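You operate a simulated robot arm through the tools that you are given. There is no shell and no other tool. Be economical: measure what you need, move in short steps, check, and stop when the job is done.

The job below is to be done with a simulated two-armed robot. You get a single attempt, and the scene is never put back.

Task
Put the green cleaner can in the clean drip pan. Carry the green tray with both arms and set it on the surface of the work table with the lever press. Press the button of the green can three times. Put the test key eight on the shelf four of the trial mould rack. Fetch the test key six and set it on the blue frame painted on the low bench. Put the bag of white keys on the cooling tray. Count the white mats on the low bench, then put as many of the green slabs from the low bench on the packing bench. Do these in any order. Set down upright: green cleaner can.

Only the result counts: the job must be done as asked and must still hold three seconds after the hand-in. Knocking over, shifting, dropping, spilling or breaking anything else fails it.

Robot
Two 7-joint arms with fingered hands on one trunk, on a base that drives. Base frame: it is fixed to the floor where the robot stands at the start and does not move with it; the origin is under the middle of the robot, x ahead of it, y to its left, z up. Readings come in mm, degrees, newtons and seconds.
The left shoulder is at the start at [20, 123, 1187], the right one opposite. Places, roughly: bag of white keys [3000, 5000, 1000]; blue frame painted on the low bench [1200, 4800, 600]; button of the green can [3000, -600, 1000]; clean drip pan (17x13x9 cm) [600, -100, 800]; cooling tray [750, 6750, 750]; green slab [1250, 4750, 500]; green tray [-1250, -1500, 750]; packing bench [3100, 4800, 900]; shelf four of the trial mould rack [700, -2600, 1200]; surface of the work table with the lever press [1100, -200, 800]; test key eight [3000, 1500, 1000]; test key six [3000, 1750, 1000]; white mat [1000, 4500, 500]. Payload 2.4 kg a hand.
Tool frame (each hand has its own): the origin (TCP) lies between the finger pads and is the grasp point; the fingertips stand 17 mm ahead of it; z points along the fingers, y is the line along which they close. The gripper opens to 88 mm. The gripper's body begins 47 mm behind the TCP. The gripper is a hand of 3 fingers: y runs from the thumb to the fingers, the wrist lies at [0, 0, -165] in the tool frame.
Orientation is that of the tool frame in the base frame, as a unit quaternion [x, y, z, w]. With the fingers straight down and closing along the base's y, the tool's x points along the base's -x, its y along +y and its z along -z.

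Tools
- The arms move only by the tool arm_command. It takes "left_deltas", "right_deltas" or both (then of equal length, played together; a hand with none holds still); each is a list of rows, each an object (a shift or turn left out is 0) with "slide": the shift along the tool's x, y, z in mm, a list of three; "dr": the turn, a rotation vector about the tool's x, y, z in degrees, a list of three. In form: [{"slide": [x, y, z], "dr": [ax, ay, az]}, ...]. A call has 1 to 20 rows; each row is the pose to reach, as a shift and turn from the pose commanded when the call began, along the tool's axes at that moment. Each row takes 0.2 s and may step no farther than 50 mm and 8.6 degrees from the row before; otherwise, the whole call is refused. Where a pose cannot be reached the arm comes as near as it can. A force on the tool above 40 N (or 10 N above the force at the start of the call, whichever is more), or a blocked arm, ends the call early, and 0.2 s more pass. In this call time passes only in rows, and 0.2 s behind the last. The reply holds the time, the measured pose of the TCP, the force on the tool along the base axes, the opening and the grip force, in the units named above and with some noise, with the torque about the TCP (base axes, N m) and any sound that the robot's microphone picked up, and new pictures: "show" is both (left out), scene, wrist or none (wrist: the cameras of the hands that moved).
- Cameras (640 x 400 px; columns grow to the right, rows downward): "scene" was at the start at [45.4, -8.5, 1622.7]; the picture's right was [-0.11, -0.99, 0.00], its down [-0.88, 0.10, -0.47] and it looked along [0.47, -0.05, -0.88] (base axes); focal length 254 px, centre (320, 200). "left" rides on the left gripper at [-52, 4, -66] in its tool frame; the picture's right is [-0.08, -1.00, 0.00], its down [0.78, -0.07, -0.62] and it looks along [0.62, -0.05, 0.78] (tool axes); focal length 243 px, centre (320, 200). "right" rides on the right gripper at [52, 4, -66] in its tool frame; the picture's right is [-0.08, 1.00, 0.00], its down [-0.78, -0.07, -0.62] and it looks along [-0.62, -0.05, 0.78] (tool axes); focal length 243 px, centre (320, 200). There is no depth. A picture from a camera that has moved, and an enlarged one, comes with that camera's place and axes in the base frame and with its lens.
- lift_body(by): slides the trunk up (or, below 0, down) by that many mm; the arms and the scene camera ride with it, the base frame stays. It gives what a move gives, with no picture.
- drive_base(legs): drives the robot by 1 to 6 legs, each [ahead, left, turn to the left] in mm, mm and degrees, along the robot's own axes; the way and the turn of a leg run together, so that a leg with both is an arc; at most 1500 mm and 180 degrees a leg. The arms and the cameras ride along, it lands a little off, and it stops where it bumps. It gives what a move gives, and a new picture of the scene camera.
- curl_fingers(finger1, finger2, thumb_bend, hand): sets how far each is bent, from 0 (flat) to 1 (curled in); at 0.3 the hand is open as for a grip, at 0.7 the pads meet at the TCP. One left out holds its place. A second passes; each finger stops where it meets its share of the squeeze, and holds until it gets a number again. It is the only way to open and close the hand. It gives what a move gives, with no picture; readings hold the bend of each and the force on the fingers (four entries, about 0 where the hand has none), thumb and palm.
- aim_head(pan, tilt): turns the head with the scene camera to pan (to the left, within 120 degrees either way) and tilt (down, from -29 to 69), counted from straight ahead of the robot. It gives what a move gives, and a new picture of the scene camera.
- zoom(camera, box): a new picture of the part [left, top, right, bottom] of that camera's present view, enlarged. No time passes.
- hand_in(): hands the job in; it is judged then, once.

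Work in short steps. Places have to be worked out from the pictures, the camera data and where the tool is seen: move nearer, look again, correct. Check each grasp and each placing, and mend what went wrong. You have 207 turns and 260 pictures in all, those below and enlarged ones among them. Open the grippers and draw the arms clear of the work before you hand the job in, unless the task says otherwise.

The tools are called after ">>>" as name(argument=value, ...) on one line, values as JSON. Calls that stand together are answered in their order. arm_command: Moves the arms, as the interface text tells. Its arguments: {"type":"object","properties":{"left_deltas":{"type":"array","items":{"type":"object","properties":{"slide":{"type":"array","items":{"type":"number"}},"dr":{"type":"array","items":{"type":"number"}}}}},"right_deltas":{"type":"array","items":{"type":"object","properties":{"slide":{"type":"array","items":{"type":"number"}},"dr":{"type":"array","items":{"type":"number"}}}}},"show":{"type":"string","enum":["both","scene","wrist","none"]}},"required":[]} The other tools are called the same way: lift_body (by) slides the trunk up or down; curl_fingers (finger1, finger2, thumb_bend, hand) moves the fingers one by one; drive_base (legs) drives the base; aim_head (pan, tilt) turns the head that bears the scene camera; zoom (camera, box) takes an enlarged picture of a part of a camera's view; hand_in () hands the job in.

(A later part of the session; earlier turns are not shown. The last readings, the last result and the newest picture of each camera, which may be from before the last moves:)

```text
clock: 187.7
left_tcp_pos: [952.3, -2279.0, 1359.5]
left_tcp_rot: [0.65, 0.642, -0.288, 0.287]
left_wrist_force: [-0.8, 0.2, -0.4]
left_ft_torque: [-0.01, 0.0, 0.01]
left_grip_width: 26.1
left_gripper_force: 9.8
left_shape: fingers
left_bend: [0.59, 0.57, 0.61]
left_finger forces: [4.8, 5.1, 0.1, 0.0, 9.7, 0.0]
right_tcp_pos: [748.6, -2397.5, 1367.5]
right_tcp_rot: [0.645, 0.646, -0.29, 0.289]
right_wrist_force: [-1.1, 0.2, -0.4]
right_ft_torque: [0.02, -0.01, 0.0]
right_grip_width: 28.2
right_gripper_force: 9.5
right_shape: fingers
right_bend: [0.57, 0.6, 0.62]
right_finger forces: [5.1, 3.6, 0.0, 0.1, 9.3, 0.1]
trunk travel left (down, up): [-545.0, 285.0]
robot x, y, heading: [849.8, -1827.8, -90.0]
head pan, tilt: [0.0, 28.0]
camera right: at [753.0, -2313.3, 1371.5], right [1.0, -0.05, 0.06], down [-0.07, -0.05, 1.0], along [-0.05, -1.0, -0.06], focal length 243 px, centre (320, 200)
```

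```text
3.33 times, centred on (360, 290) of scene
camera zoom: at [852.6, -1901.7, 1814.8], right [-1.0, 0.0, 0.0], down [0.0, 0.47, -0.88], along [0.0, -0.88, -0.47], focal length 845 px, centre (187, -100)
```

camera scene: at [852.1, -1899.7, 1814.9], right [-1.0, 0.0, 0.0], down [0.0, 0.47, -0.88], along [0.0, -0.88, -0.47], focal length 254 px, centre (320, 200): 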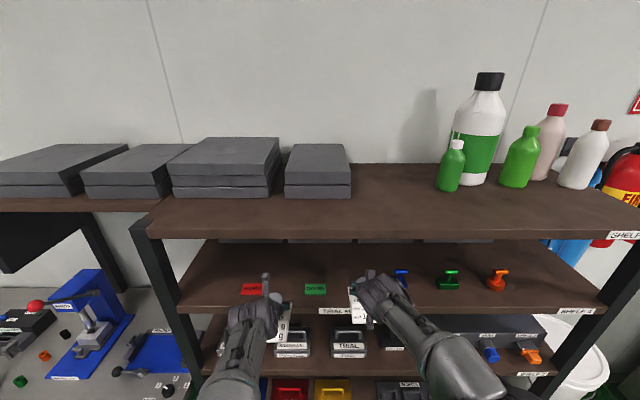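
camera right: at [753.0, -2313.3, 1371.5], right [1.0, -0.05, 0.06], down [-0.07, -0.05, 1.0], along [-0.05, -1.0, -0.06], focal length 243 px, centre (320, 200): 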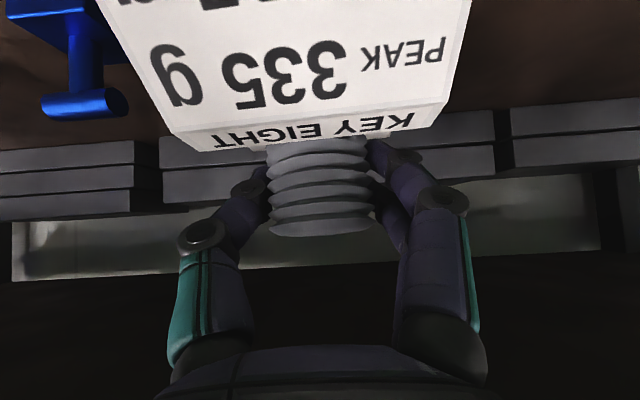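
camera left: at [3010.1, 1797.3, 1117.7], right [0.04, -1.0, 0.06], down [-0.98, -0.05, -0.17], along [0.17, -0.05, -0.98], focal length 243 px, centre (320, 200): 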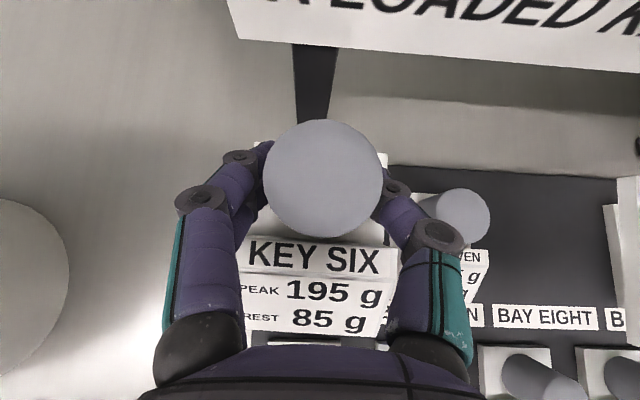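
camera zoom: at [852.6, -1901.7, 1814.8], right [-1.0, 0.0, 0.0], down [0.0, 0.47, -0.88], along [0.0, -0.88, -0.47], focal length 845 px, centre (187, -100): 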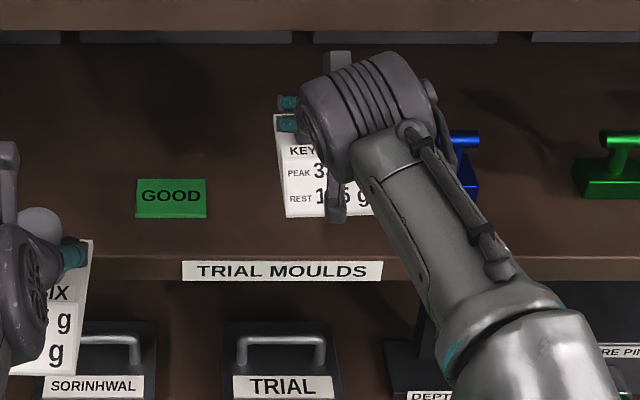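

Well clear of neighbours. Lower until contact.

>>> arm_command(right_deltas=[{"slide": [8, 0, 7]}, {"slide": [15, 0, 13]}, {"slide": [18, 0, 16]}, {"slide": [21, 0, 19]}, {"slide": [24, 0, 21.5]}, {"slide": [27, 0, 24]}, {"slide": [30, 0, 27]}, {"slide": [33, 0, 30]}], show="wrist")

```text
clock: 189.4
left_tcp_pos: [952.4, -2277.1, 1358.2]
left_tcp_rot: [0.65, 0.642, -0.288, 0.288]
left_wrist_force: [0.8, 0.1, -0.3]
left_ft_torque: [0.01, -0.02, -0.01]
left_grip_width: 26.5
left_gripper_force: 10.2
left_shape: fingers
left_bend: [0.59, 0.57, 0.61]
left_finger forces: [4.8, 5.2, 0.0, 0.1, 9.7, 0.1]
right_tcp_pos: [749.3, -2396.8, 1323.5]
right_tcp_rot: [0.644, 0.644, -0.291, 0.292]
right_wrist_force: [0.0, -0.2, 0.5]
right_ft_torque: [-0.01, -0.02, 0.02]
right_grip_width: 28.0
right_gripper_force: 9.2
right_shape: fingers
right_bend: [0.57, 0.6, 0.62]
right_finger forces: [5.3, 3.5, 0.1, 0.1, 9.1, 0.1]
trunk travel left (down, up): [-545.0, 285.0]
robot x, y, heading: [852.4, -1826.5, -89.9]
head pan, tilt: [0.0, 28.0]
camera right: at [754.0, -2312.6, 1325.9], right [1.0, -0.05, 0.06], down [-0.07, -0.05, 1.0], along [-0.05, -1.0, -0.05], focal length 243 px, centre (320, 200)
```

right: 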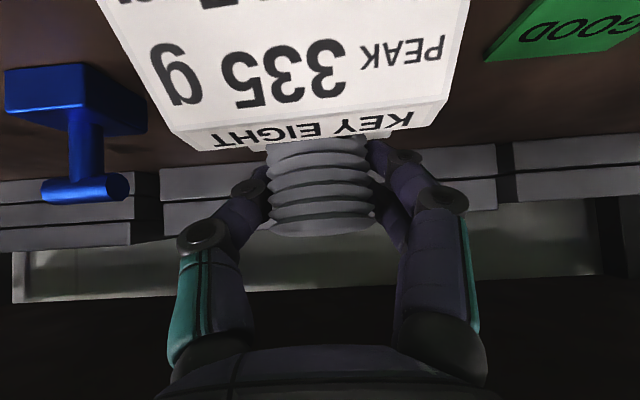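

No contact yet; continue in 3 mm steps.

>>> arm_command(right_deltas=[{"slide": [2.2, 0, 2]}, {"slide": [4.5, 0, 4]}, {"slide": [6.7, 0, 6]}, {"slide": [9, 0, 8]}, {"slide": [11, 0, 10]}, {"slide": [13, 0, 12]}, {"slide": [15.5, 0, 14]}, {"slide": [18, 0, 16]}], show="wrist")

```text
clock: 191.2
left_tcp_pos: [953.1, -2277.9, 1360.3]
left_tcp_rot: [0.65, 0.641, -0.289, 0.287]
left_wrist_force: [0.4, -0.7, -0.8]
left_ft_torque: [-0.02, 0.01, -0.01]
left_grip_width: 26.4
left_gripper_force: 9.7
left_shape: fingers
left_bend: [0.59, 0.57, 0.61]
left_finger forces: [4.9, 5.1, 0.0, 0.0, 9.7, 0.1]
right_tcp_pos: [751.3, -2399.7, 1299.1]
right_tcp_rot: [0.643, 0.645, -0.291, 0.293]
right_wrist_force: [0.8, -0.8, -0.6]
right_ft_torque: [-0.01, -0.02, 0.03]
right_grip_width: 28.1
right_gripper_force: 8.8
right_shape: fingers
right_bend: [0.57, 0.6, 0.62]
right_finger forces: [5.2, 3.6, 0.1, 0.0, 9.2, 0.0]
trunk travel left (down, up): [-545.0, 285.0]
robot x, y, heading: [855.8, -1828.4, -90.1]
head pan, tilt: [0.0, 28.0]
camera right: at [755.9, -2314.6, 1302.8], right [1.0, -0.05, 0.07], down [-0.07, -0.05, 1.0], along [-0.05, -1.0, -0.05], focal length 243 px, centre (320, 200)
```

right: 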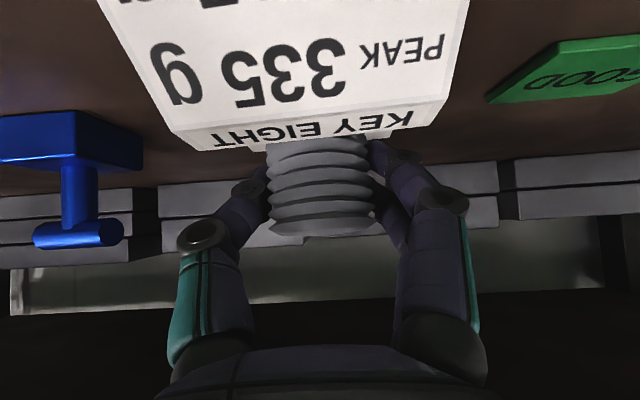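

Shelf seems at z≈1248, so the key is shorter than I thought. Keep lowering.

>>> arm_command(right_deltas=[{"slide": [2.2, 0, 2]}, {"slide": [4.5, 0, 4]}, {"slide": [6.7, 0, 6]}, {"slide": [9, 0, 8]}, {"slide": [11, 0, 10]}, {"slide": [13, 0, 12]}, {"slide": [15.5, 0, 14]}, {"slide": [18, 0, 16]}], show="none")

>>> zoom(camera="scene", box=[300, 240, 428, 320])

```text
clock: 192.8
left_tcp_pos: [951.0, -2275.5, 1360.3]
left_tcp_rot: [0.65, 0.641, -0.289, 0.287]
left_wrist_force: [0.2, 0.9, -0.8]
left_ft_torque: [0.0, -0.01, 0.03]
left_grip_width: 26.3
left_gripper_force: 10.1
left_shape: fingers
left_bend: [0.59, 0.57, 0.61]
left_finger forces: [4.8, 5.1, 0.0, 0.0, 9.8, 0.0]
right_tcp_pos: [751.2, -2399.3, 1288.3]
right_tcp_rot: [0.642, 0.64, -0.297, 0.301]
right_wrist_force: [-0.2, 2.8, 9.3]
right_ft_torque: [0.01, -0.01, -0.06]
right_grip_width: 27.6
right_gripper_force: 10.2
right_shape: fingers
right_bend: [0.61, 0.6, 0.63]
right_finger forces: [5.7, 4.9, 0.0, 0.0, 9.9, 0.0]
trunk travel left (down, up): [-545.0, 285.0]
robot x, y, heading: [850.4, -1824.9, -89.9]
head pan, tilt: [0.0, 28.0]
stopped in row 7 (right hand): the force on the tool passed its limit (the readings are from after the stop); the commanded pose is now the measured one
```

```text
5.00 times, centred on (364, 280) of scene
camera zoom: at [852.2, -1899.0, 1814.7], right [-1.0, 0.0, 0.0], down [0.0, 0.47, -0.88], along [0.0, -0.88, -0.47], focal length 1268 px, centre (100, -200)
```

zoom: 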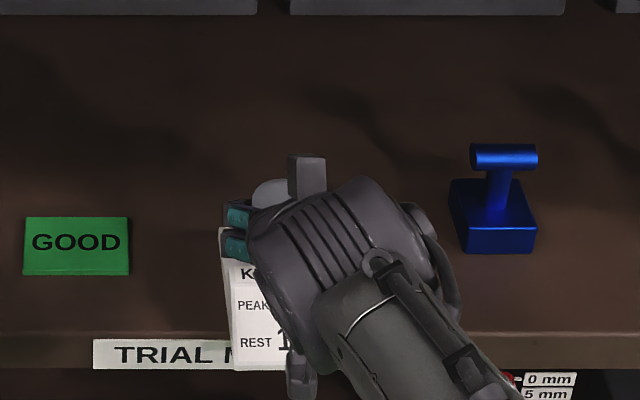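

Contact at TCP z≈1288, but the key's front overhangs the shelf edge a little. Lift 15 mm, drive 32 mm deeper, then lower again.

>>> arm_command(right_deltas=[{"slide": [-11, 0, -10]}], show="none")

>>> drive_base(legs=[[32, 0, 0]])

>>> zoom(camera="scene", box=[280, 230, 440, 330])

```text
clock: 193.2
left_tcp_pos: [952.5, -2277.8, 1359.8]
left_tcp_rot: [0.649, 0.642, -0.288, 0.288]
left_wrist_force: [0.4, 0.3, -0.8]
left_ft_torque: [-0.01, -0.04, -0.01]
left_grip_width: 26.4
left_gripper_force: 9.7
left_shape: fingers
left_bend: [0.59, 0.57, 0.61]
left_finger forces: [4.8, 5.2, 0.1, 0.0, 9.7, 0.0]
right_tcp_pos: [750.7, -2399.8, 1301.9]
right_tcp_rot: [0.642, 0.641, -0.295, 0.299]
right_wrist_force: [-0.4, 0.0, -0.3]
right_ft_torque: [0.01, -0.02, 0.04]
right_grip_width: 28.3
right_gripper_force: 9.6
right_shape: fingers
right_bend: [0.59, 0.6, 0.63]
right_finger forces: [5.5, 3.8, 0.0, 0.0, 9.6, 0.0]
trunk travel left (down, up): [-545.0, 285.0]
robot x, y, heading: [847.6, -1825.7, -90.2]
head pan, tilt: [0.0, 28.0]
```

```text
clock: 194.0
left_tcp_pos: [953.1, -2309.3, 1359.9]
left_tcp_rot: [0.65, 0.642, -0.289, 0.286]
left_wrist_force: [-0.1, -0.2, -0.9]
left_ft_torque: [-0.03, 0.01, 0.0]
left_grip_width: 26.6
left_gripper_force: 9.9
left_shape: fingers
left_bend: [0.59, 0.57, 0.61]
left_finger forces: [4.8, 5.1, 0.0, 0.0, 9.8, 0.0]
right_tcp_pos: [751.2, -2431.6, 1300.4]
right_tcp_rot: [0.642, 0.642, -0.295, 0.298]
right_wrist_force: [0.1, -0.4, -1.5]
right_ft_torque: [0.02, 0.03, 0.0]
right_grip_width: 28.2
right_gripper_force: 9.6
right_shape: fingers
right_bend: [0.59, 0.6, 0.63]
right_finger forces: [5.5, 3.9, 0.0, 0.1, 9.6, 0.0]
trunk travel left (down, up): [-545.0, 285.0]
robot x, y, heading: [851.7, -1857.7, -89.9]
head pan, tilt: [0.0, 28.0]
camera scene: at [852.5, -1933.1, 1814.8], right [-1.0, 0.0, 0.0], down [0.0, 0.47, -0.88], along [0.0, -0.88, -0.47], focal length 254 px, centre (320, 200)
```

scene: 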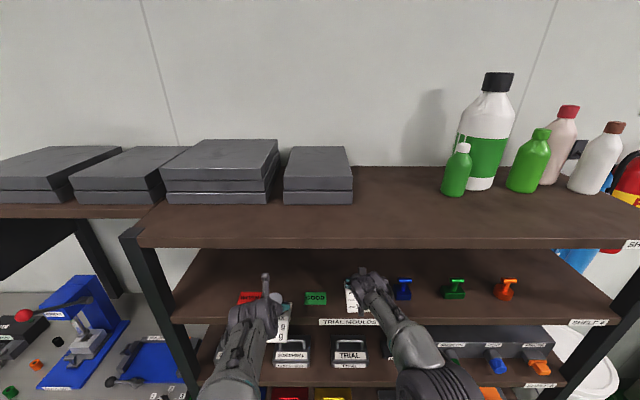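

```text
4.00 times, centred on (360, 280) of scene
camera zoom: at [852.5, -1933.1, 1814.8], right [-1.0, 0.0, 0.0], down [0.0, 0.47, -0.88], along [0.0, -0.88, -0.47], focal length 1014 px, centre (160, -120)
```

zoom: 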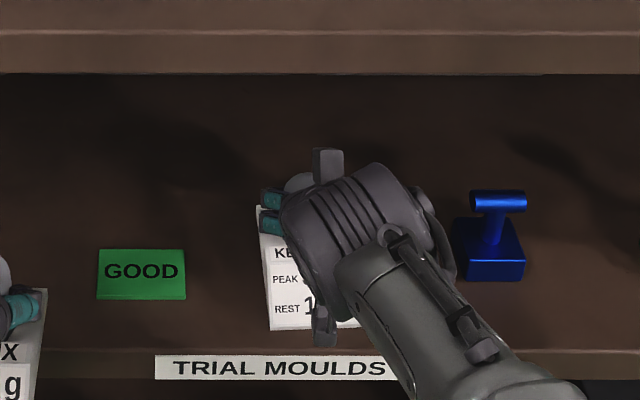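

A further 18 mm deeper for safety, then lower to contact.

>>> drive_base(legs=[[18, 0, 0]])

>>> arm_command(right_deltas=[{"slide": [4.5, 0, 4]}, {"slide": [6.7, 0, 6]}, {"slide": [9, 0, 8]}, {"slide": [11, 0, 10]}, {"slide": [13, 0, 12]}, {"slide": [15, 0, 14]}], show="wrist")

>>> zoom(camera="scene", box=[280, 230, 440, 330])

```text
clock: 194.8
left_tcp_pos: [954.2, -2326.0, 1359.5]
left_tcp_rot: [0.65, 0.642, -0.289, 0.287]
left_wrist_force: [-1.0, 0.5, -0.5]
left_ft_torque: [-0.03, -0.01, -0.03]
left_grip_width: 26.4
left_gripper_force: 9.4
left_shape: fingers
left_bend: [0.59, 0.57, 0.61]
left_finger forces: [4.9, 5.3, 0.0, 0.1, 9.7, 0.0]
right_tcp_pos: [751.0, -2448.8, 1302.1]
right_tcp_rot: [0.642, 0.642, -0.295, 0.299]
right_wrist_force: [-0.9, 0.9, -0.9]
right_ft_torque: [0.01, -0.02, 0.01]
right_grip_width: 27.8
right_gripper_force: 9.2
right_shape: fingers
right_bend: [0.59, 0.61, 0.63]
right_finger forces: [5.4, 3.7, 0.0, 0.0, 9.5, 0.0]
trunk travel left (down, up): [-545.0, 285.0]
robot x, y, heading: [852.1, -1875.9, -89.6]
head pan, tilt: [0.0, 28.0]
camera scene: at [852.5, -1949.0, 1814.9], right [-1.0, 0.0, 0.0], down [0.0, 0.47, -0.88], along [0.0, -0.88, -0.47], focal length 254 px, centre (320, 200)
```

scene: 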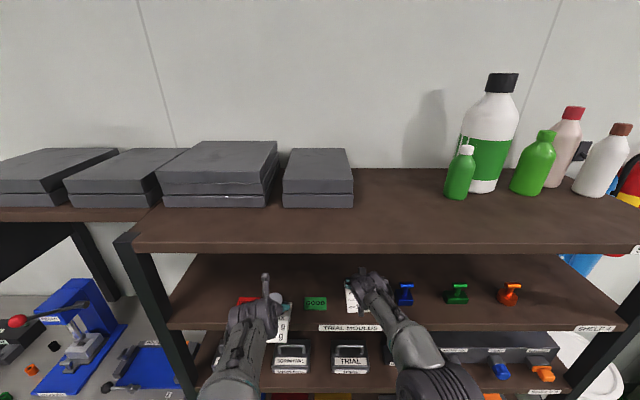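

```text
clock: 196.2
left_tcp_pos: [952.9, -2325.0, 1361.1]
left_tcp_rot: [0.65, 0.642, -0.289, 0.287]
left_wrist_force: [1.0, 0.0, -0.5]
left_ft_torque: [0.02, 0.0, 0.0]
left_grip_width: 26.6
left_gripper_force: 9.7
left_shape: fingers
left_bend: [0.59, 0.57, 0.61]
left_finger forces: [4.8, 5.2, 0.1, 0.0, 9.7, 0.1]
right_tcp_pos: [750.3, -2449.5, 1286.4]
right_tcp_rot: [0.639, 0.64, -0.298, 0.304]
right_wrist_force: [0.0, -6.9, 32.4]
right_ft_torque: [-0.37, -0.38, -0.17]
right_grip_width: 27.9
right_gripper_force: 18.8
right_shape: fingers
right_bend: [0.62, 0.6, 0.63]
right_finger forces: [22.5, 5.6, 0.0, 0.0, 10.6, 0.0]
trunk travel left (down, up): [-545.0, 285.0]
robot x, y, heading: [852.7, -1877.5, -89.7]
head pan, tilt: [0.0, 28.0]
camera right: at [754.9, -2365.8, 1288.0], right [1.0, -0.05, 0.07], down [-0.07, -0.02, 1.0], along [-0.05, -1.0, -0.02], focal length 243 px, centre (320, 200)
```

right: 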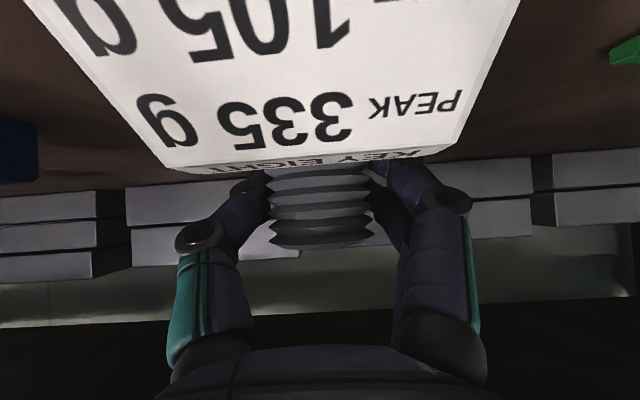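

```text
4.00 times, centred on (360, 280) of scene
camera zoom: at [853.3, -1947.0, 1815.3], right [-1.0, 0.0, 0.0], down [0.0, 0.47, -0.88], along [0.0, -0.88, -0.47], focal length 1014 px, centre (160, -120)
```

zoom: 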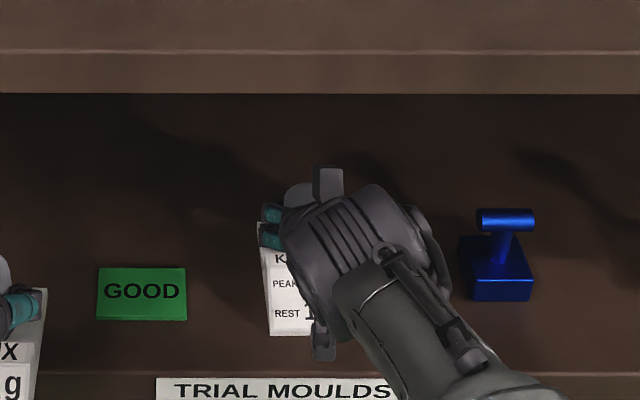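

On the shelf, well inside the edge. Ease up 3 mm and open.

>>> arm_command(right_deltas=[{"slide": [-2.2, 0, -2]}], show="none")

>>> curl_fingers(hand="right", finger1=0.42, finger2=0.42, thumb_bend=0.42)

>>> arm_command(right_deltas=[{"slide": [0, 0, -10]}, {"slide": [0, 0, -40]}, {"slide": [0, 0, -80]}], show="wrist")

>>> drive_base(legs=[[-150, 0, 0]])

>>> zoom(camera="scene", box=[240, 200, 440, 325])

```text
clock: 196.6
left_tcp_pos: [952.3, -2324.4, 1360.3]
left_tcp_rot: [0.65, 0.641, -0.289, 0.287]
left_wrist_force: [-0.2, -0.7, -1.4]
left_ft_torque: [0.03, 0.02, -0.03]
left_grip_width: 26.4
left_gripper_force: 9.6
left_shape: fingers
left_bend: [0.59, 0.57, 0.61]
left_finger forces: [4.8, 5.2, 0.0, 0.1, 9.7, 0.0]
right_tcp_pos: [750.6, -2449.4, 1286.3]
right_tcp_rot: [0.641, 0.64, -0.297, 0.301]
right_wrist_force: [-1.3, -10.3, 31.2]
right_ft_torque: [-0.43, -0.37, -0.24]
right_grip_width: 27.8
right_gripper_force: 20.3
right_shape: fingers
right_bend: [0.62, 0.61, 0.63]
right_finger forces: [23.4, 5.3, 0.1, 0.0, 11.1, 0.1]
trunk travel left (down, up): [-545.0, 285.0]
robot x, y, heading: [852.0, -1878.4, -89.9]
head pan, tilt: [0.0, 28.0]
```

```text
clock: 197.6
left_tcp_pos: [952.5, -2325.0, 1361.0]
left_tcp_rot: [0.65, 0.641, -0.289, 0.287]
left_wrist_force: [0.0, 0.5, -1.2]
left_ft_torque: [0.03, -0.01, -0.01]
left_grip_width: 26.4
left_gripper_force: 9.2
left_shape: fingers
left_bend: [0.59, 0.57, 0.61]
left_finger forces: [4.7, 5.2, 0.0, 0.1, 9.7, 0.0]
right_tcp_pos: [750.4, -2450.0, 1286.3]
right_tcp_rot: [0.64, 0.641, -0.296, 0.302]
right_wrist_force: [-3.2, -10.7, 31.6]
right_ft_torque: [-0.54, -0.59, -0.31]
right_grip_width: 42.8
right_gripper_force: 17.2
right_shape: fingers
right_bend: [0.63, 0.42, 0.42]
right_finger forces: [34.1, 0.0, 0.0, 0.0, 0.0, 0.0]
trunk travel left (down, up): [-545.0, 285.0]
robot x, y, heading: [854.5, -1876.6, -89.9]
head pan, tilt: [0.0, 28.0]
```

```text
clock: 198.4
left_tcp_pos: [953.5, -2325.2, 1359.0]
left_tcp_rot: [0.65, 0.642, -0.288, 0.287]
left_wrist_force: [0.0, 0.3, 0.2]
left_ft_torque: [-0.04, -0.02, -0.01]
left_grip_width: 26.6
left_gripper_force: 9.5
left_shape: fingers
left_bend: [0.59, 0.57, 0.61]
left_finger forces: [4.8, 5.2, 0.0, 0.0, 9.7, 0.1]
right_tcp_pos: [752.0, -2386.1, 1333.4]
right_tcp_rot: [0.641, 0.643, -0.295, 0.298]
right_wrist_force: [0.4, 0.2, -0.2]
right_ft_torque: [-0.01, 0.0, -0.04]
right_grip_width: 57.7
right_gripper_force: 0.0
right_shape: fingers
right_bend: [0.42, 0.42, 0.42]
right_finger forces: [0.0, 0.0, 0.0, 0.0, 0.0, 0.1]
trunk travel left (down, up): [-545.0, 285.0]
robot x, y, heading: [852.2, -1876.3, -89.9]
head pan, tilt: [0.0, 28.0]
camera right: at [756.7, -2301.9, 1336.0], right [1.0, -0.05, 0.07], down [-0.07, -0.03, 1.0], along [-0.05, -1.0, -0.04], focal length 243 px, centre (320, 200)
```

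right: 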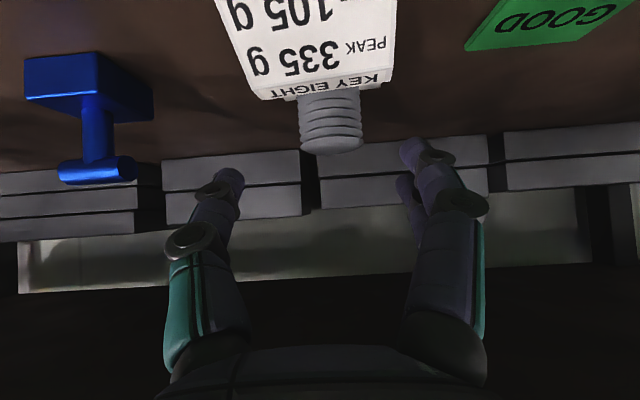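

```text
clock: 199.8
left_tcp_pos: [950.5, -2174.2, 1359.5]
left_tcp_rot: [0.652, 0.64, -0.289, 0.287]
left_wrist_force: [-0.9, 0.6, -1.0]
left_ft_torque: [-0.02, -0.01, 0.01]
left_grip_width: 26.3
left_gripper_force: 9.7
left_shape: fingers
left_bend: [0.59, 0.57, 0.61]
left_finger forces: [4.8, 5.2, 0.0, 0.0, 9.6, 0.0]
right_tcp_pos: [750.8, -2234.6, 1334.4]
right_tcp_rot: [0.643, 0.64, -0.296, 0.299]
right_wrist_force: [0.6, 0.0, -0.6]
right_ft_torque: [0.01, 0.0, -0.04]
right_grip_width: 57.7
right_gripper_force: 0.0
right_shape: fingers
right_bend: [0.42, 0.42, 0.42]
right_finger forces: [0.0, 0.0, 0.0, 0.0, 0.0, 0.0]
trunk travel left (down, up): [-545.0, 285.0]
robot x, y, heading: [851.6, -1724.5, -90.2]
head pan, tilt: [0.0, 28.0]
camera scene: at [852.3, -1795.8, 1814.9], right [-1.0, 0.0, 0.0], down [0.0, 0.47, -0.88], along [0.0, -0.88, -0.47], focal length 254 px, centre (320, 200)
```

scene: 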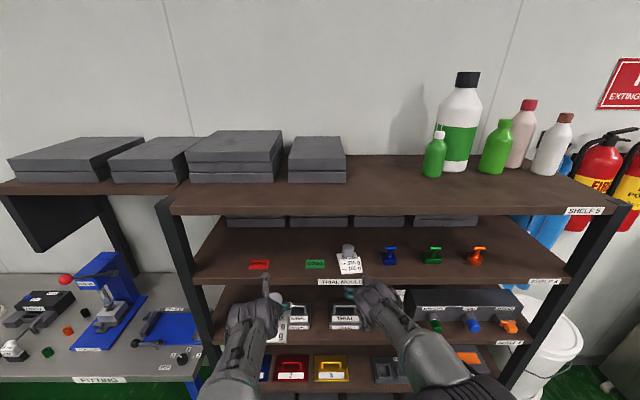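

```text
3.20 times, centred on (340, 262) of scene
camera zoom: at [852.3, -1795.8, 1814.9], right [-1.0, 0.0, 0.0], down [0.0, 0.47, -0.88], along [0.0, -0.88, -0.47], focal length 811 px, centre (256, 0)
```

zoom: 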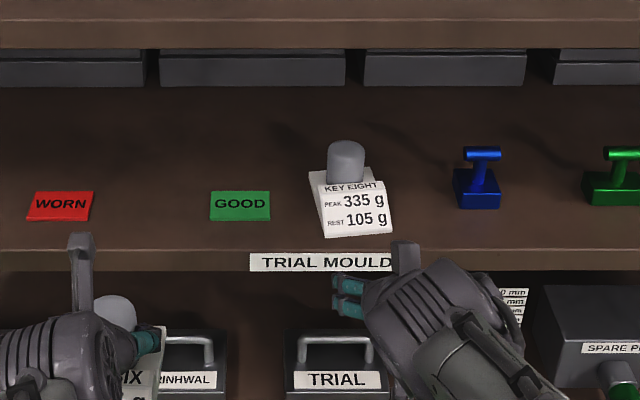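

Key eight stands on shelf four. Now tuck the right arm and drive toward the low bench side via the aisle.

>>> arm_command(right_deltas=[{"slide": [5, 0, -30]}, {"slide": [10, 0, -60]}], show="none")

>>> drive_base(legs=[[-430, 0, 0], [0, 0, 90], [1300, 0, 0], [0, 1500, 0], [0, 1500, 0]])

>>> aim_head(pan=80, tilt=20)

```text
clock: 200.3
left_tcp_pos: [950.6, -2173.4, 1360.0]
left_tcp_rot: [0.652, 0.64, -0.29, 0.287]
left_wrist_force: [-0.1, -0.2, -0.5]
left_ft_torque: [0.03, 0.03, 0.02]
left_grip_width: 26.4
left_gripper_force: 10.1
left_shape: fingers
left_bend: [0.59, 0.57, 0.61]
left_finger forces: [4.9, 5.1, 0.0, 0.1, 9.8, 0.1]
right_tcp_pos: [752.0, -2182.5, 1363.3]
right_tcp_rot: [0.643, 0.64, -0.295, 0.299]
right_wrist_force: [-0.2, 0.2, 0.2]
right_ft_torque: [0.0, -0.01, -0.02]
right_grip_width: 57.5
right_gripper_force: 0.0
right_shape: fingers
right_bend: [0.42, 0.42, 0.42]
right_finger forces: [0.0, 0.0, 0.0, 0.0, 0.0, 0.0]
trunk travel left (down, up): [-545.0, 285.0]
robot x, y, heading: [855.3, -1723.5, -90.1]
head pan, tilt: [0.0, 28.0]
```

```text
clock: 226.8
left_tcp_pos: [2559.7, 1787.5, 1359.1]
left_tcp_rot: [-0.004, 0.914, 0.003, 0.407]
left_wrist_force: [-0.6, 0.4, -1.1]
left_ft_torque: [-0.01, -0.02, 0.02]
left_grip_width: 26.3
left_gripper_force: 9.9
left_shape: fingers
left_bend: [0.59, 0.57, 0.61]
left_finger forces: [4.6, 5.2, 0.1, 0.0, 9.6, 0.0]
right_tcp_pos: [2572.9, 1587.7, 1362.4]
right_tcp_rot: [-0.01, 0.907, 0.007, 0.421]
right_wrist_force: [0.0, -0.4, 0.3]
right_ft_torque: [0.0, -0.01, -0.01]
right_grip_width: 57.5
right_gripper_force: 0.1
right_shape: fingers
right_bend: [0.42, 0.42, 0.42]
right_finger forces: [0.0, 0.0, 0.1, 0.0, 0.0, 0.1]
trunk travel left (down, up): [-545.0, 285.0]
robot x, y, heading: [2112.0, 1672.3, 1.2]
head pan, tilt: [0.0, 28.0]
camera scene: at [2183.5, 1677.4, 1814.9], right [0.02, -1.0, 0.0], down [-0.47, -0.01, -0.88], along [0.88, 0.02, -0.47], focal length 254 px, centre (320, 200)
```

scene: 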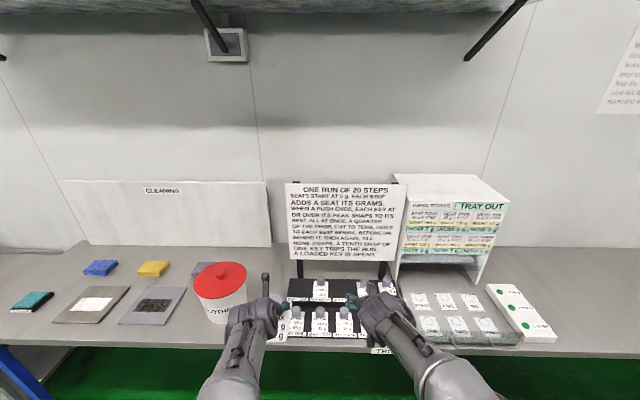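

```text
clock: 228.3
left_tcp_pos: [2558.8, 1787.2, 1359.1]
left_tcp_rot: [-0.003, 0.914, 0.003, 0.406]
left_wrist_force: [0.3, 0.0, -0.2]
left_ft_torque: [0.01, 0.01, -0.01]
left_grip_width: 26.4
left_gripper_force: 9.8
left_shape: fingers
left_bend: [0.59, 0.57, 0.61]
left_finger forces: [4.7, 5.3, 0.1, 0.1, 9.6, 0.0]
right_tcp_pos: [2572.9, 1588.0, 1363.6]
right_tcp_rot: [-0.009, 0.907, 0.008, 0.42]
right_wrist_force: [0.4, 0.7, 0.7]
right_ft_torque: [-0.01, -0.02, 0.0]
right_grip_width: 57.5
right_gripper_force: 0.1
right_shape: fingers
right_bend: [0.42, 0.42, 0.42]
right_finger forces: [0.1, 0.0, 0.0, 0.1, 0.0, 0.0]
trunk travel left (down, up): [-545.0, 285.0]
robot x, y, heading: [2111.0, 1678.3, 1.3]
head pan, tilt: [80.0, 20.0]
camera scene: at [2106.6, 1767.2, 1827.8], right [0.99, -0.15, 0.0], down [-0.05, -0.34, -0.94], along [0.14, 0.93, -0.34], focal length 254 px, centre (320, 200)
```

scene: 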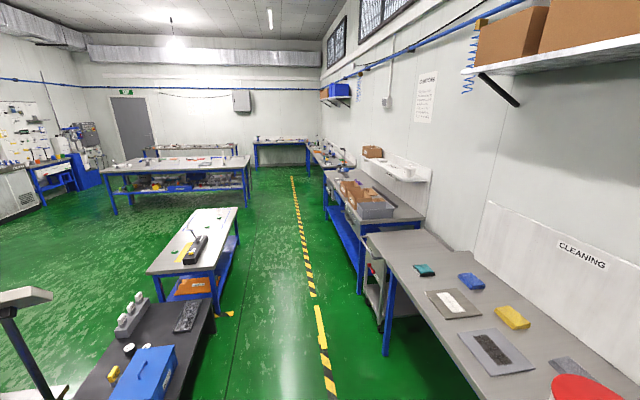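

Zoom on the tables ahead.

>>> zoom(camera="scene", box=[130, 190, 260, 310])

>>> zoom(camera="scene", box=[90, 130, 430, 240])

```text
3.33 times, centred on (195, 250) of scene
camera zoom: at [2106.6, 1767.2, 1827.8], right [0.99, -0.15, 0.0], down [-0.05, -0.34, -0.94], along [0.14, 0.93, -0.34], focal length 845 px, centre (737, 33)
```

zoom: 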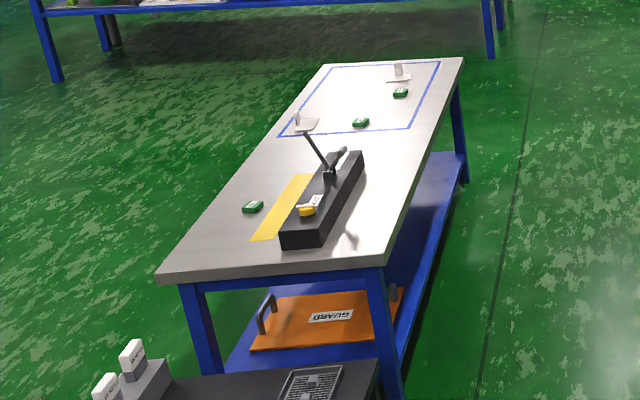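

```text
1.88 times, centred on (260, 185) of scene
camera zoom: at [2106.6, 1767.2, 1827.8], right [0.99, -0.15, 0.0], down [-0.05, -0.34, -0.94], along [0.14, 0.93, -0.34], focal length 477 px, centre (433, 228)
```

zoom: 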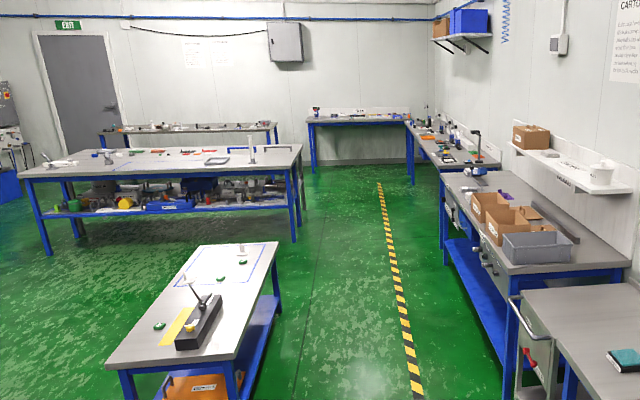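

The low bench shows the blue frame, green slabs and white mats. Drive over to its right side and face it.

>>> drive_base(legs=[[0, 1450, 0], [0, 1380, 0], [0, 0, 178]])

>>> aim_head(pan=0, tilt=38)

```text
clock: 249.0
left_tcp_pos: [1665.4, 4382.8, 1359.9]
left_tcp_rot: [0.913, -0.038, -0.407, -0.015]
left_wrist_force: [-1.1, 0.1, -1.1]
left_ft_torque: [0.02, 0.01, 0.01]
left_grip_width: 26.0
left_gripper_force: 9.7
left_shape: fingers
left_bend: [0.59, 0.57, 0.61]
left_finger forces: [4.6, 5.2, 0.1, 0.0, 9.5, 0.1]
right_tcp_pos: [1669.4, 4580.6, 1362.9]
right_tcp_rot: [0.907, -0.031, -0.42, -0.011]
right_wrist_force: [-0.6, 0.6, 0.0]
right_ft_torque: [-0.01, 0.01, 0.0]
right_grip_width: 57.7
right_gripper_force: 0.0
right_shape: fingers
right_bend: [0.42, 0.42, 0.42]
right_finger forces: [0.0, 0.0, 0.1, 0.1, 0.0, 0.0]
trunk travel left (down, up): [-545.0, 285.0]
robot x, y, heading: [2126.4, 4451.7, 176.2]
head pan, tilt: [80.0, 20.0]
camera scene: at [2119.2, 4357.9, 1827.8], right [-0.97, 0.24, 0.0], down [0.08, 0.33, -0.94], along [-0.23, -0.91, -0.34], focal length 254 px, centre (320, 200)
```

scene: 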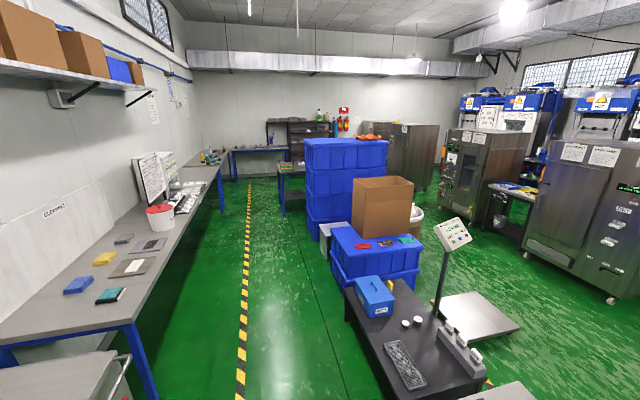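

```text
clock: 250.5
left_tcp_pos: [1663.5, 4381.2, 1359.5]
left_tcp_rot: [0.913, -0.038, -0.407, -0.016]
left_wrist_force: [-0.4, -0.5, -0.1]
left_ft_torque: [0.01, 0.04, 0.0]
left_grip_width: 26.2
left_gripper_force: 9.4
left_shape: fingers
left_bend: [0.59, 0.57, 0.61]
left_finger forces: [4.6, 5.2, 0.0, 0.0, 9.5, 0.0]
right_tcp_pos: [1670.0, 4580.4, 1363.8]
right_tcp_rot: [0.907, -0.031, -0.42, -0.011]
right_wrist_force: [0.5, 0.0, -0.4]
right_ft_torque: [-0.02, -0.01, 0.01]
right_grip_width: 57.7
right_gripper_force: 0.0
right_shape: fingers
right_bend: [0.42, 0.42, 0.42]
right_finger forces: [0.0, 0.0, 0.0, 0.0, 0.0, 0.0]
trunk travel left (down, up): [-545.0, 285.0]
robot x, y, heading: [2118.5, 4454.9, 176.0]
head pan, tilt: [0.0, 38.0]
camera scene: at [2055.6, 4454.2, 1799.3], right [0.07, 1.0, 0.0], down [0.61, -0.04, -0.79], along [-0.79, 0.05, -0.62], focal length 254 px, centre (320, 200)
```

scene: 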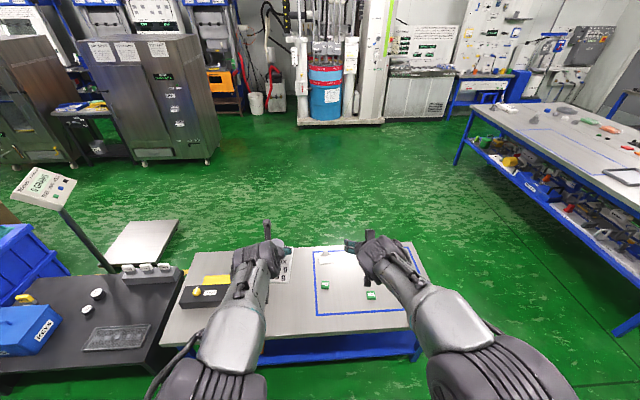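

I move in front of the framed half of the low bench and lower the trunk partway for a better look.

>>> drive_base(legs=[[230, -260, 3.8]])

>>> lift_body(by=-300)

>>> aim_head(pan=0, tilt=50)

>>> zoom(camera="scene", box=[160, 180, 480, 380])

```text
clock: 252.8
left_tcp_pos: [1453.3, 4617.6, 1359.3]
left_tcp_rot: [0.913, -0.007, -0.407, -0.002]
left_wrist_force: [0.2, 0.1, -1.0]
left_ft_torque: [-0.01, -0.02, 0.02]
left_grip_width: 26.1
left_gripper_force: 9.3
left_shape: fingers
left_bend: [0.59, 0.57, 0.61]
left_finger forces: [4.7, 5.2, 0.0, 0.0, 9.5, 0.1]
right_tcp_pos: [1444.3, 4817.1, 1363.2]
right_tcp_rot: [0.908, -0.002, -0.419, 0.002]
right_wrist_force: [0.9, -0.6, 0.1]
right_ft_torque: [-0.03, 0.0, -0.01]
right_grip_width: 57.7
right_gripper_force: 0.2
right_shape: fingers
right_bend: [0.42, 0.42, 0.42]
right_finger forces: [0.0, 0.0, 0.0, 0.0, 0.1, 0.0]
trunk travel left (down, up): [-545.0, 285.0]
robot x, y, heading: [1906.3, 4719.6, 179.9]
head pan, tilt: [0.0, 38.0]
camera scene: at [1837.0, 4717.7, 1799.3], right [0.0, 1.0, 0.0], down [0.62, 0.0, -0.79], along [-0.79, 0.0, -0.62], focal length 254 px, centre (320, 200)
```

scene: 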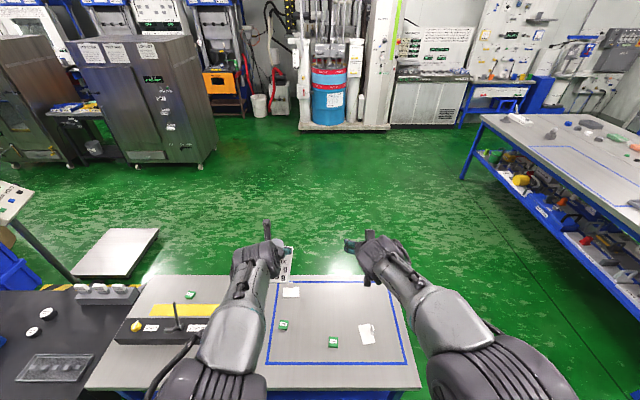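

```text
clock: 255.8
left_tcp_pos: [1453.1, 4618.7, 1059.6]
left_tcp_rot: [0.913, -0.006, -0.407, -0.001]
left_wrist_force: [-0.5, 0.7, -0.3]
left_ft_torque: [0.0, 0.0, 0.01]
left_grip_width: 26.1
left_gripper_force: 9.5
left_shape: fingers
left_bend: [0.59, 0.57, 0.61]
left_finger forces: [4.6, 5.2, 0.0, 0.0, 9.5, 0.1]
right_tcp_pos: [1444.2, 4817.0, 1063.4]
right_tcp_rot: [0.907, -0.001, -0.421, 0.002]
right_wrist_force: [-0.3, -1.0, -0.6]
right_ft_torque: [0.01, 0.02, 0.0]
right_grip_width: 57.5
right_gripper_force: 0.0
right_shape: fingers
right_bend: [0.42, 0.42, 0.42]
right_finger forces: [0.0, 0.0, 0.0, 0.0, 0.0, 0.1]
trunk travel left (down, up): [-245.0, 585.0]
robot x, y, heading: [1907.0, 4717.6, 180.1]
head pan, tilt: [0.0, 38.0]
```

```text
clock: 256.5
left_tcp_pos: [1454.1, 4619.3, 1059.7]
left_tcp_rot: [0.914, -0.007, -0.406, -0.002]
left_wrist_force: [0.5, -0.1, -0.1]
left_ft_torque: [0.0, 0.0, 0.0]
left_grip_width: 26.2
left_gripper_force: 10.0
left_shape: fingers
left_bend: [0.59, 0.57, 0.61]
left_finger forces: [4.6, 5.3, 0.0, 0.0, 9.5, 0.0]
right_tcp_pos: [1445.4, 4817.0, 1064.0]
right_tcp_rot: [0.907, 0.0, -0.42, 0.003]
right_wrist_force: [-0.4, -0.9, 0.4]
right_ft_torque: [0.0, 0.0, -0.03]
right_grip_width: 57.7
right_gripper_force: 0.1
right_shape: fingers
right_bend: [0.42, 0.42, 0.42]
right_finger forces: [0.0, 0.0, 0.0, 0.0, 0.0, 0.0]
trunk travel left (down, up): [-245.0, 585.0]
robot x, y, heading: [1903.8, 4716.7, 179.8]
head pan, tilt: [0.0, 50.0]
camera scene: at [1847.0, 4717.0, 1482.2], right [0.0, 1.0, 0.0], down [0.77, 0.0, -0.64], along [-0.64, 0.0, -0.77], focal length 254 px, centre (320, 200)
```

scene: 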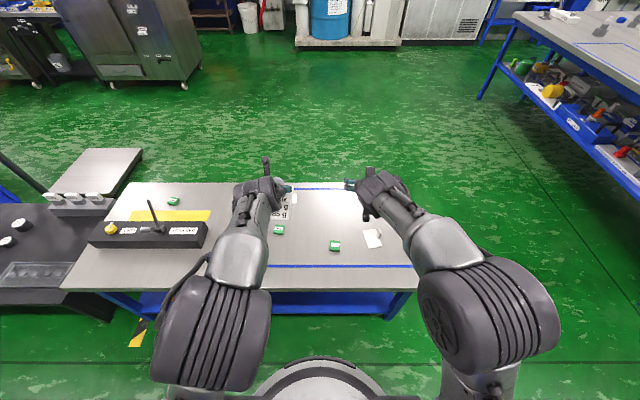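

```text
2.00 times, centred on (320, 280) of scene
camera zoom: at [1847.0, 4717.0, 1482.2], right [0.0, 1.0, 0.0], down [0.77, 0.0, -0.64], along [-0.64, 0.0, -0.77], focal length 507 px, centre (320, 40)
```

zoom: 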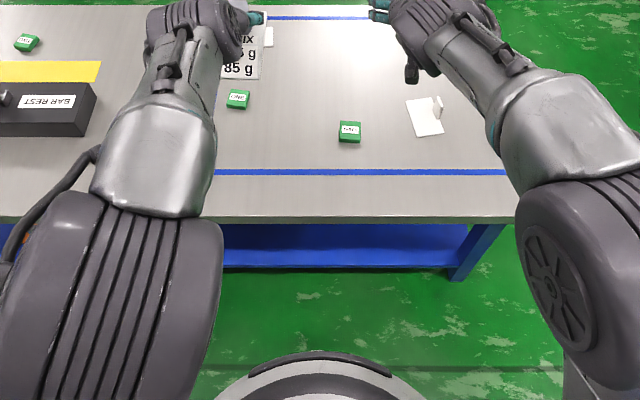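

Bench top about z 530. A free spot in the frame is around (1290, 4655). I drive up and lower the trunk further.

>>> drive_base(legs=[[95, -36, 0]])

>>> lift_body(by=-220)

>>> arm_command(left_deltas=[{"slide": [15, 0, 45]}, {"slide": [30, 0, 90]}, {"slide": [40, 0, 110]}], show="both")

```text
clock: 257.6
left_tcp_pos: [1355.8, 4655.3, 1060.4]
left_tcp_rot: [0.913, -0.006, -0.408, 0.0]
left_wrist_force: [-0.2, -0.4, -0.5]
left_ft_torque: [-0.05, -0.03, -0.02]
left_grip_width: 26.1
left_gripper_force: 9.9
left_shape: fingers
left_bend: [0.59, 0.57, 0.61]
left_finger forces: [4.6, 5.2, 0.0, 0.0, 9.5, 0.0]
right_tcp_pos: [1348.0, 4853.4, 1063.3]
right_tcp_rot: [0.908, -0.001, -0.419, 0.003]
right_wrist_force: [-0.3, -0.2, -0.5]
right_ft_torque: [-0.04, -0.01, -0.01]
right_grip_width: 57.7
right_gripper_force: 0.1
right_shape: fingers
right_bend: [0.42, 0.42, 0.42]
right_finger forces: [0.0, 0.0, 0.1, 0.0, 0.0, 0.0]
trunk travel left (down, up): [-245.0, 585.0]
robot x, y, heading: [1807.0, 4753.7, 179.5]
head pan, tilt: [0.0, 50.0]
camera scene: at [1750.2, 4753.2, 1482.1], right [0.0, 1.0, 0.0], down [0.77, 0.0, -0.64], along [-0.64, 0.0, -0.77], focal length 254 px, centre (320, 200)
```

scene: 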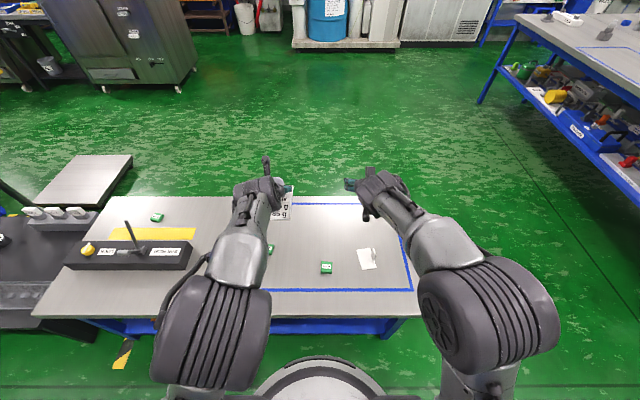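

```text
clock: 260.0
left_tcp_pos: [1358.0, 4654.2, 839.9]
left_tcp_rot: [0.913, -0.007, -0.407, -0.002]
left_wrist_force: [-0.9, -0.2, -0.1]
left_ft_torque: [-0.02, -0.02, 0.0]
left_grip_width: 26.2
left_gripper_force: 9.6
left_shape: fingers
left_bend: [0.59, 0.57, 0.61]
left_finger forces: [4.6, 5.2, 0.0, 0.0, 9.5, 0.0]
right_tcp_pos: [1349.5, 4852.7, 844.4]
right_tcp_rot: [0.908, -0.001, -0.42, 0.004]
right_wrist_force: [-0.2, -0.7, 0.4]
right_ft_torque: [0.01, 0.01, 0.0]
right_grip_width: 57.7
right_gripper_force: 0.0
right_shape: fingers
right_bend: [0.42, 0.42, 0.42]
right_finger forces: [0.1, 0.0, 0.1, 0.0, 0.0, 0.0]
trunk travel left (down, up): [-25.0, 805.0]
robot x, y, heading: [1806.6, 4757.5, 179.9]
head pan, tilt: [0.0, 50.0]
```

```text
clock: 260.8
left_tcp_pos: [1304.9, 4653.4, 736.7]
left_tcp_rot: [0.913, -0.007, -0.408, -0.001]
left_wrist_force: [-0.3, -0.4, -0.4]
left_ft_torque: [0.0, 0.0, -0.04]
left_grip_width: 25.9
left_gripper_force: 9.7
left_shape: fingers
left_bend: [0.59, 0.57, 0.61]
left_finger forces: [4.6, 5.2, 0.0, 0.1, 9.5, 0.1]
right_tcp_pos: [1348.3, 4852.9, 844.2]
right_tcp_rot: [0.908, -0.001, -0.42, 0.003]
right_wrist_force: [0.9, 0.6, 1.1]
right_ft_torque: [-0.02, -0.03, 0.0]
right_grip_width: 57.7
right_gripper_force: 0.0
right_shape: fingers
right_bend: [0.42, 0.42, 0.42]
right_finger forces: [0.0, 0.1, 0.0, 0.0, 0.0, 0.0]
trunk travel left (down, up): [-25.0, 805.0]
robot x, y, heading: [1808.7, 4754.0, 180.0]
head pan, tilt: [0.0, 50.0]
camera scene: at [1751.4, 4752.7, 1262.2], right [0.0, 1.0, 0.0], down [0.77, 0.0, -0.64], along [-0.64, 0.0, -0.77], focal length 254 px, centre (320, 200)
camera left: at [1318.0, 4648.0, 819.4], right [-0.04, 1.0, 0.06], down [0.98, 0.05, -0.17], along [-0.17, 0.05, -0.98], focal length 243 px, centre (320, 200)
```

scene: 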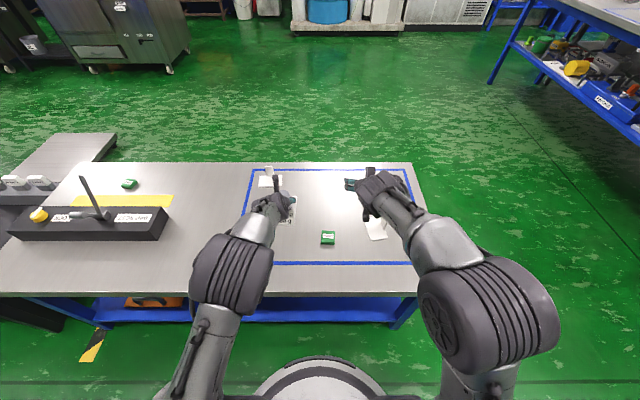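
left: 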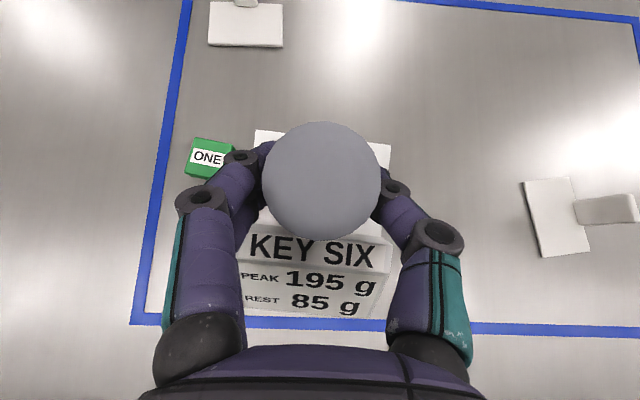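

The spot is clear. Lower the key to about 15–20 mm above the bench.

>>> arm_command(left_deltas=[{"slide": [25, 0, 28]}, {"slide": [50, 0, 55]}, {"slide": [75, 0, 82]}, {"slide": [97, 0, 107]}], show="wrist")

```text
clock: 261.8
left_tcp_pos: [1287.5, 4653.8, 591.8]
left_tcp_rot: [0.913, -0.007, -0.407, -0.002]
left_wrist_force: [-1.1, -0.4, 0.0]
left_ft_torque: [-0.08, -0.07, -0.05]
left_grip_width: 26.2
left_gripper_force: 10.9
left_shape: fingers
left_bend: [0.59, 0.58, 0.61]
left_finger forces: [5.2, 7.2, 0.0, 0.0, 10.3, 0.0]
right_tcp_pos: [1349.1, 4853.7, 841.7]
right_tcp_rot: [0.907, -0.001, -0.421, 0.003]
right_wrist_force: [0.2, -0.7, -0.2]
right_ft_torque: [-0.01, 0.0, -0.03]
right_grip_width: 57.8
right_gripper_force: 0.1
right_shape: fingers
right_bend: [0.42, 0.42, 0.42]
right_finger forces: [0.0, 0.1, 0.0, 0.0, 0.0, 0.0]
trunk travel left (down, up): [-25.0, 805.0]
robot x, y, heading: [1810.0, 4755.0, 179.9]
head pan, tilt: [0.0, 50.0]
camera left: at [1302.1, 4650.6, 674.0], right [-0.04, 1.0, 0.06], down [0.98, 0.05, -0.17], along [-0.17, 0.05, -0.98], focal length 243 px, centre (320, 200)
```

left: 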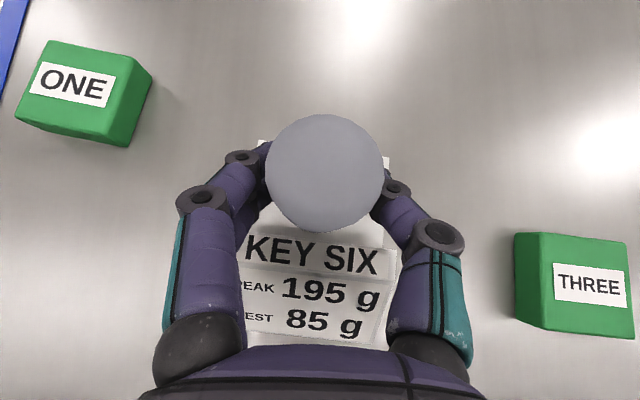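

Near contact; fine 2 mm steps.

>>> arm_command(left_deltas=[{"slide": [1.5, 0, 1.3]}, {"slide": [3, 0, 2.6]}, {"slide": [4.5, 0, 4]}, {"slide": [6, 0, 5.3]}, {"slide": [7.5, 0, 6.7]}], show="none")

```text
clock: 262.9
left_tcp_pos: [1285.9, 4654.4, 588.9]
left_tcp_rot: [0.91, -0.007, -0.414, 0.0]
left_wrist_force: [5.0, 0.2, 13.0]
left_ft_torque: [-0.11, 0.06, -0.09]
left_grip_width: 25.4
left_gripper_force: 14.0
left_shape: fingers
left_bend: [0.6, 0.64, 0.62]
left_finger forces: [4.6, 14.0, 0.0, 0.0, 10.3, 0.1]
right_tcp_pos: [1350.7, 4853.8, 843.8]
right_tcp_rot: [0.907, -0.001, -0.421, 0.002]
right_wrist_force: [-0.4, -0.8, -0.5]
right_ft_torque: [-0.01, 0.03, -0.02]
right_grip_width: 57.5
right_gripper_force: 0.1
right_shape: fingers
right_bend: [0.42, 0.42, 0.42]
right_finger forces: [0.1, 0.1, 0.0, 0.0, 0.0, 0.0]
trunk travel left (down, up): [-25.0, 805.0]
robot x, y, heading: [1807.9, 4749.5, 180.0]
head pan, tilt: [0.0, 50.0]
stopped in row 5 (left hand): the force on the tool passed its limit (the readings are from after the stop); the commanded pose is now the measured one
```

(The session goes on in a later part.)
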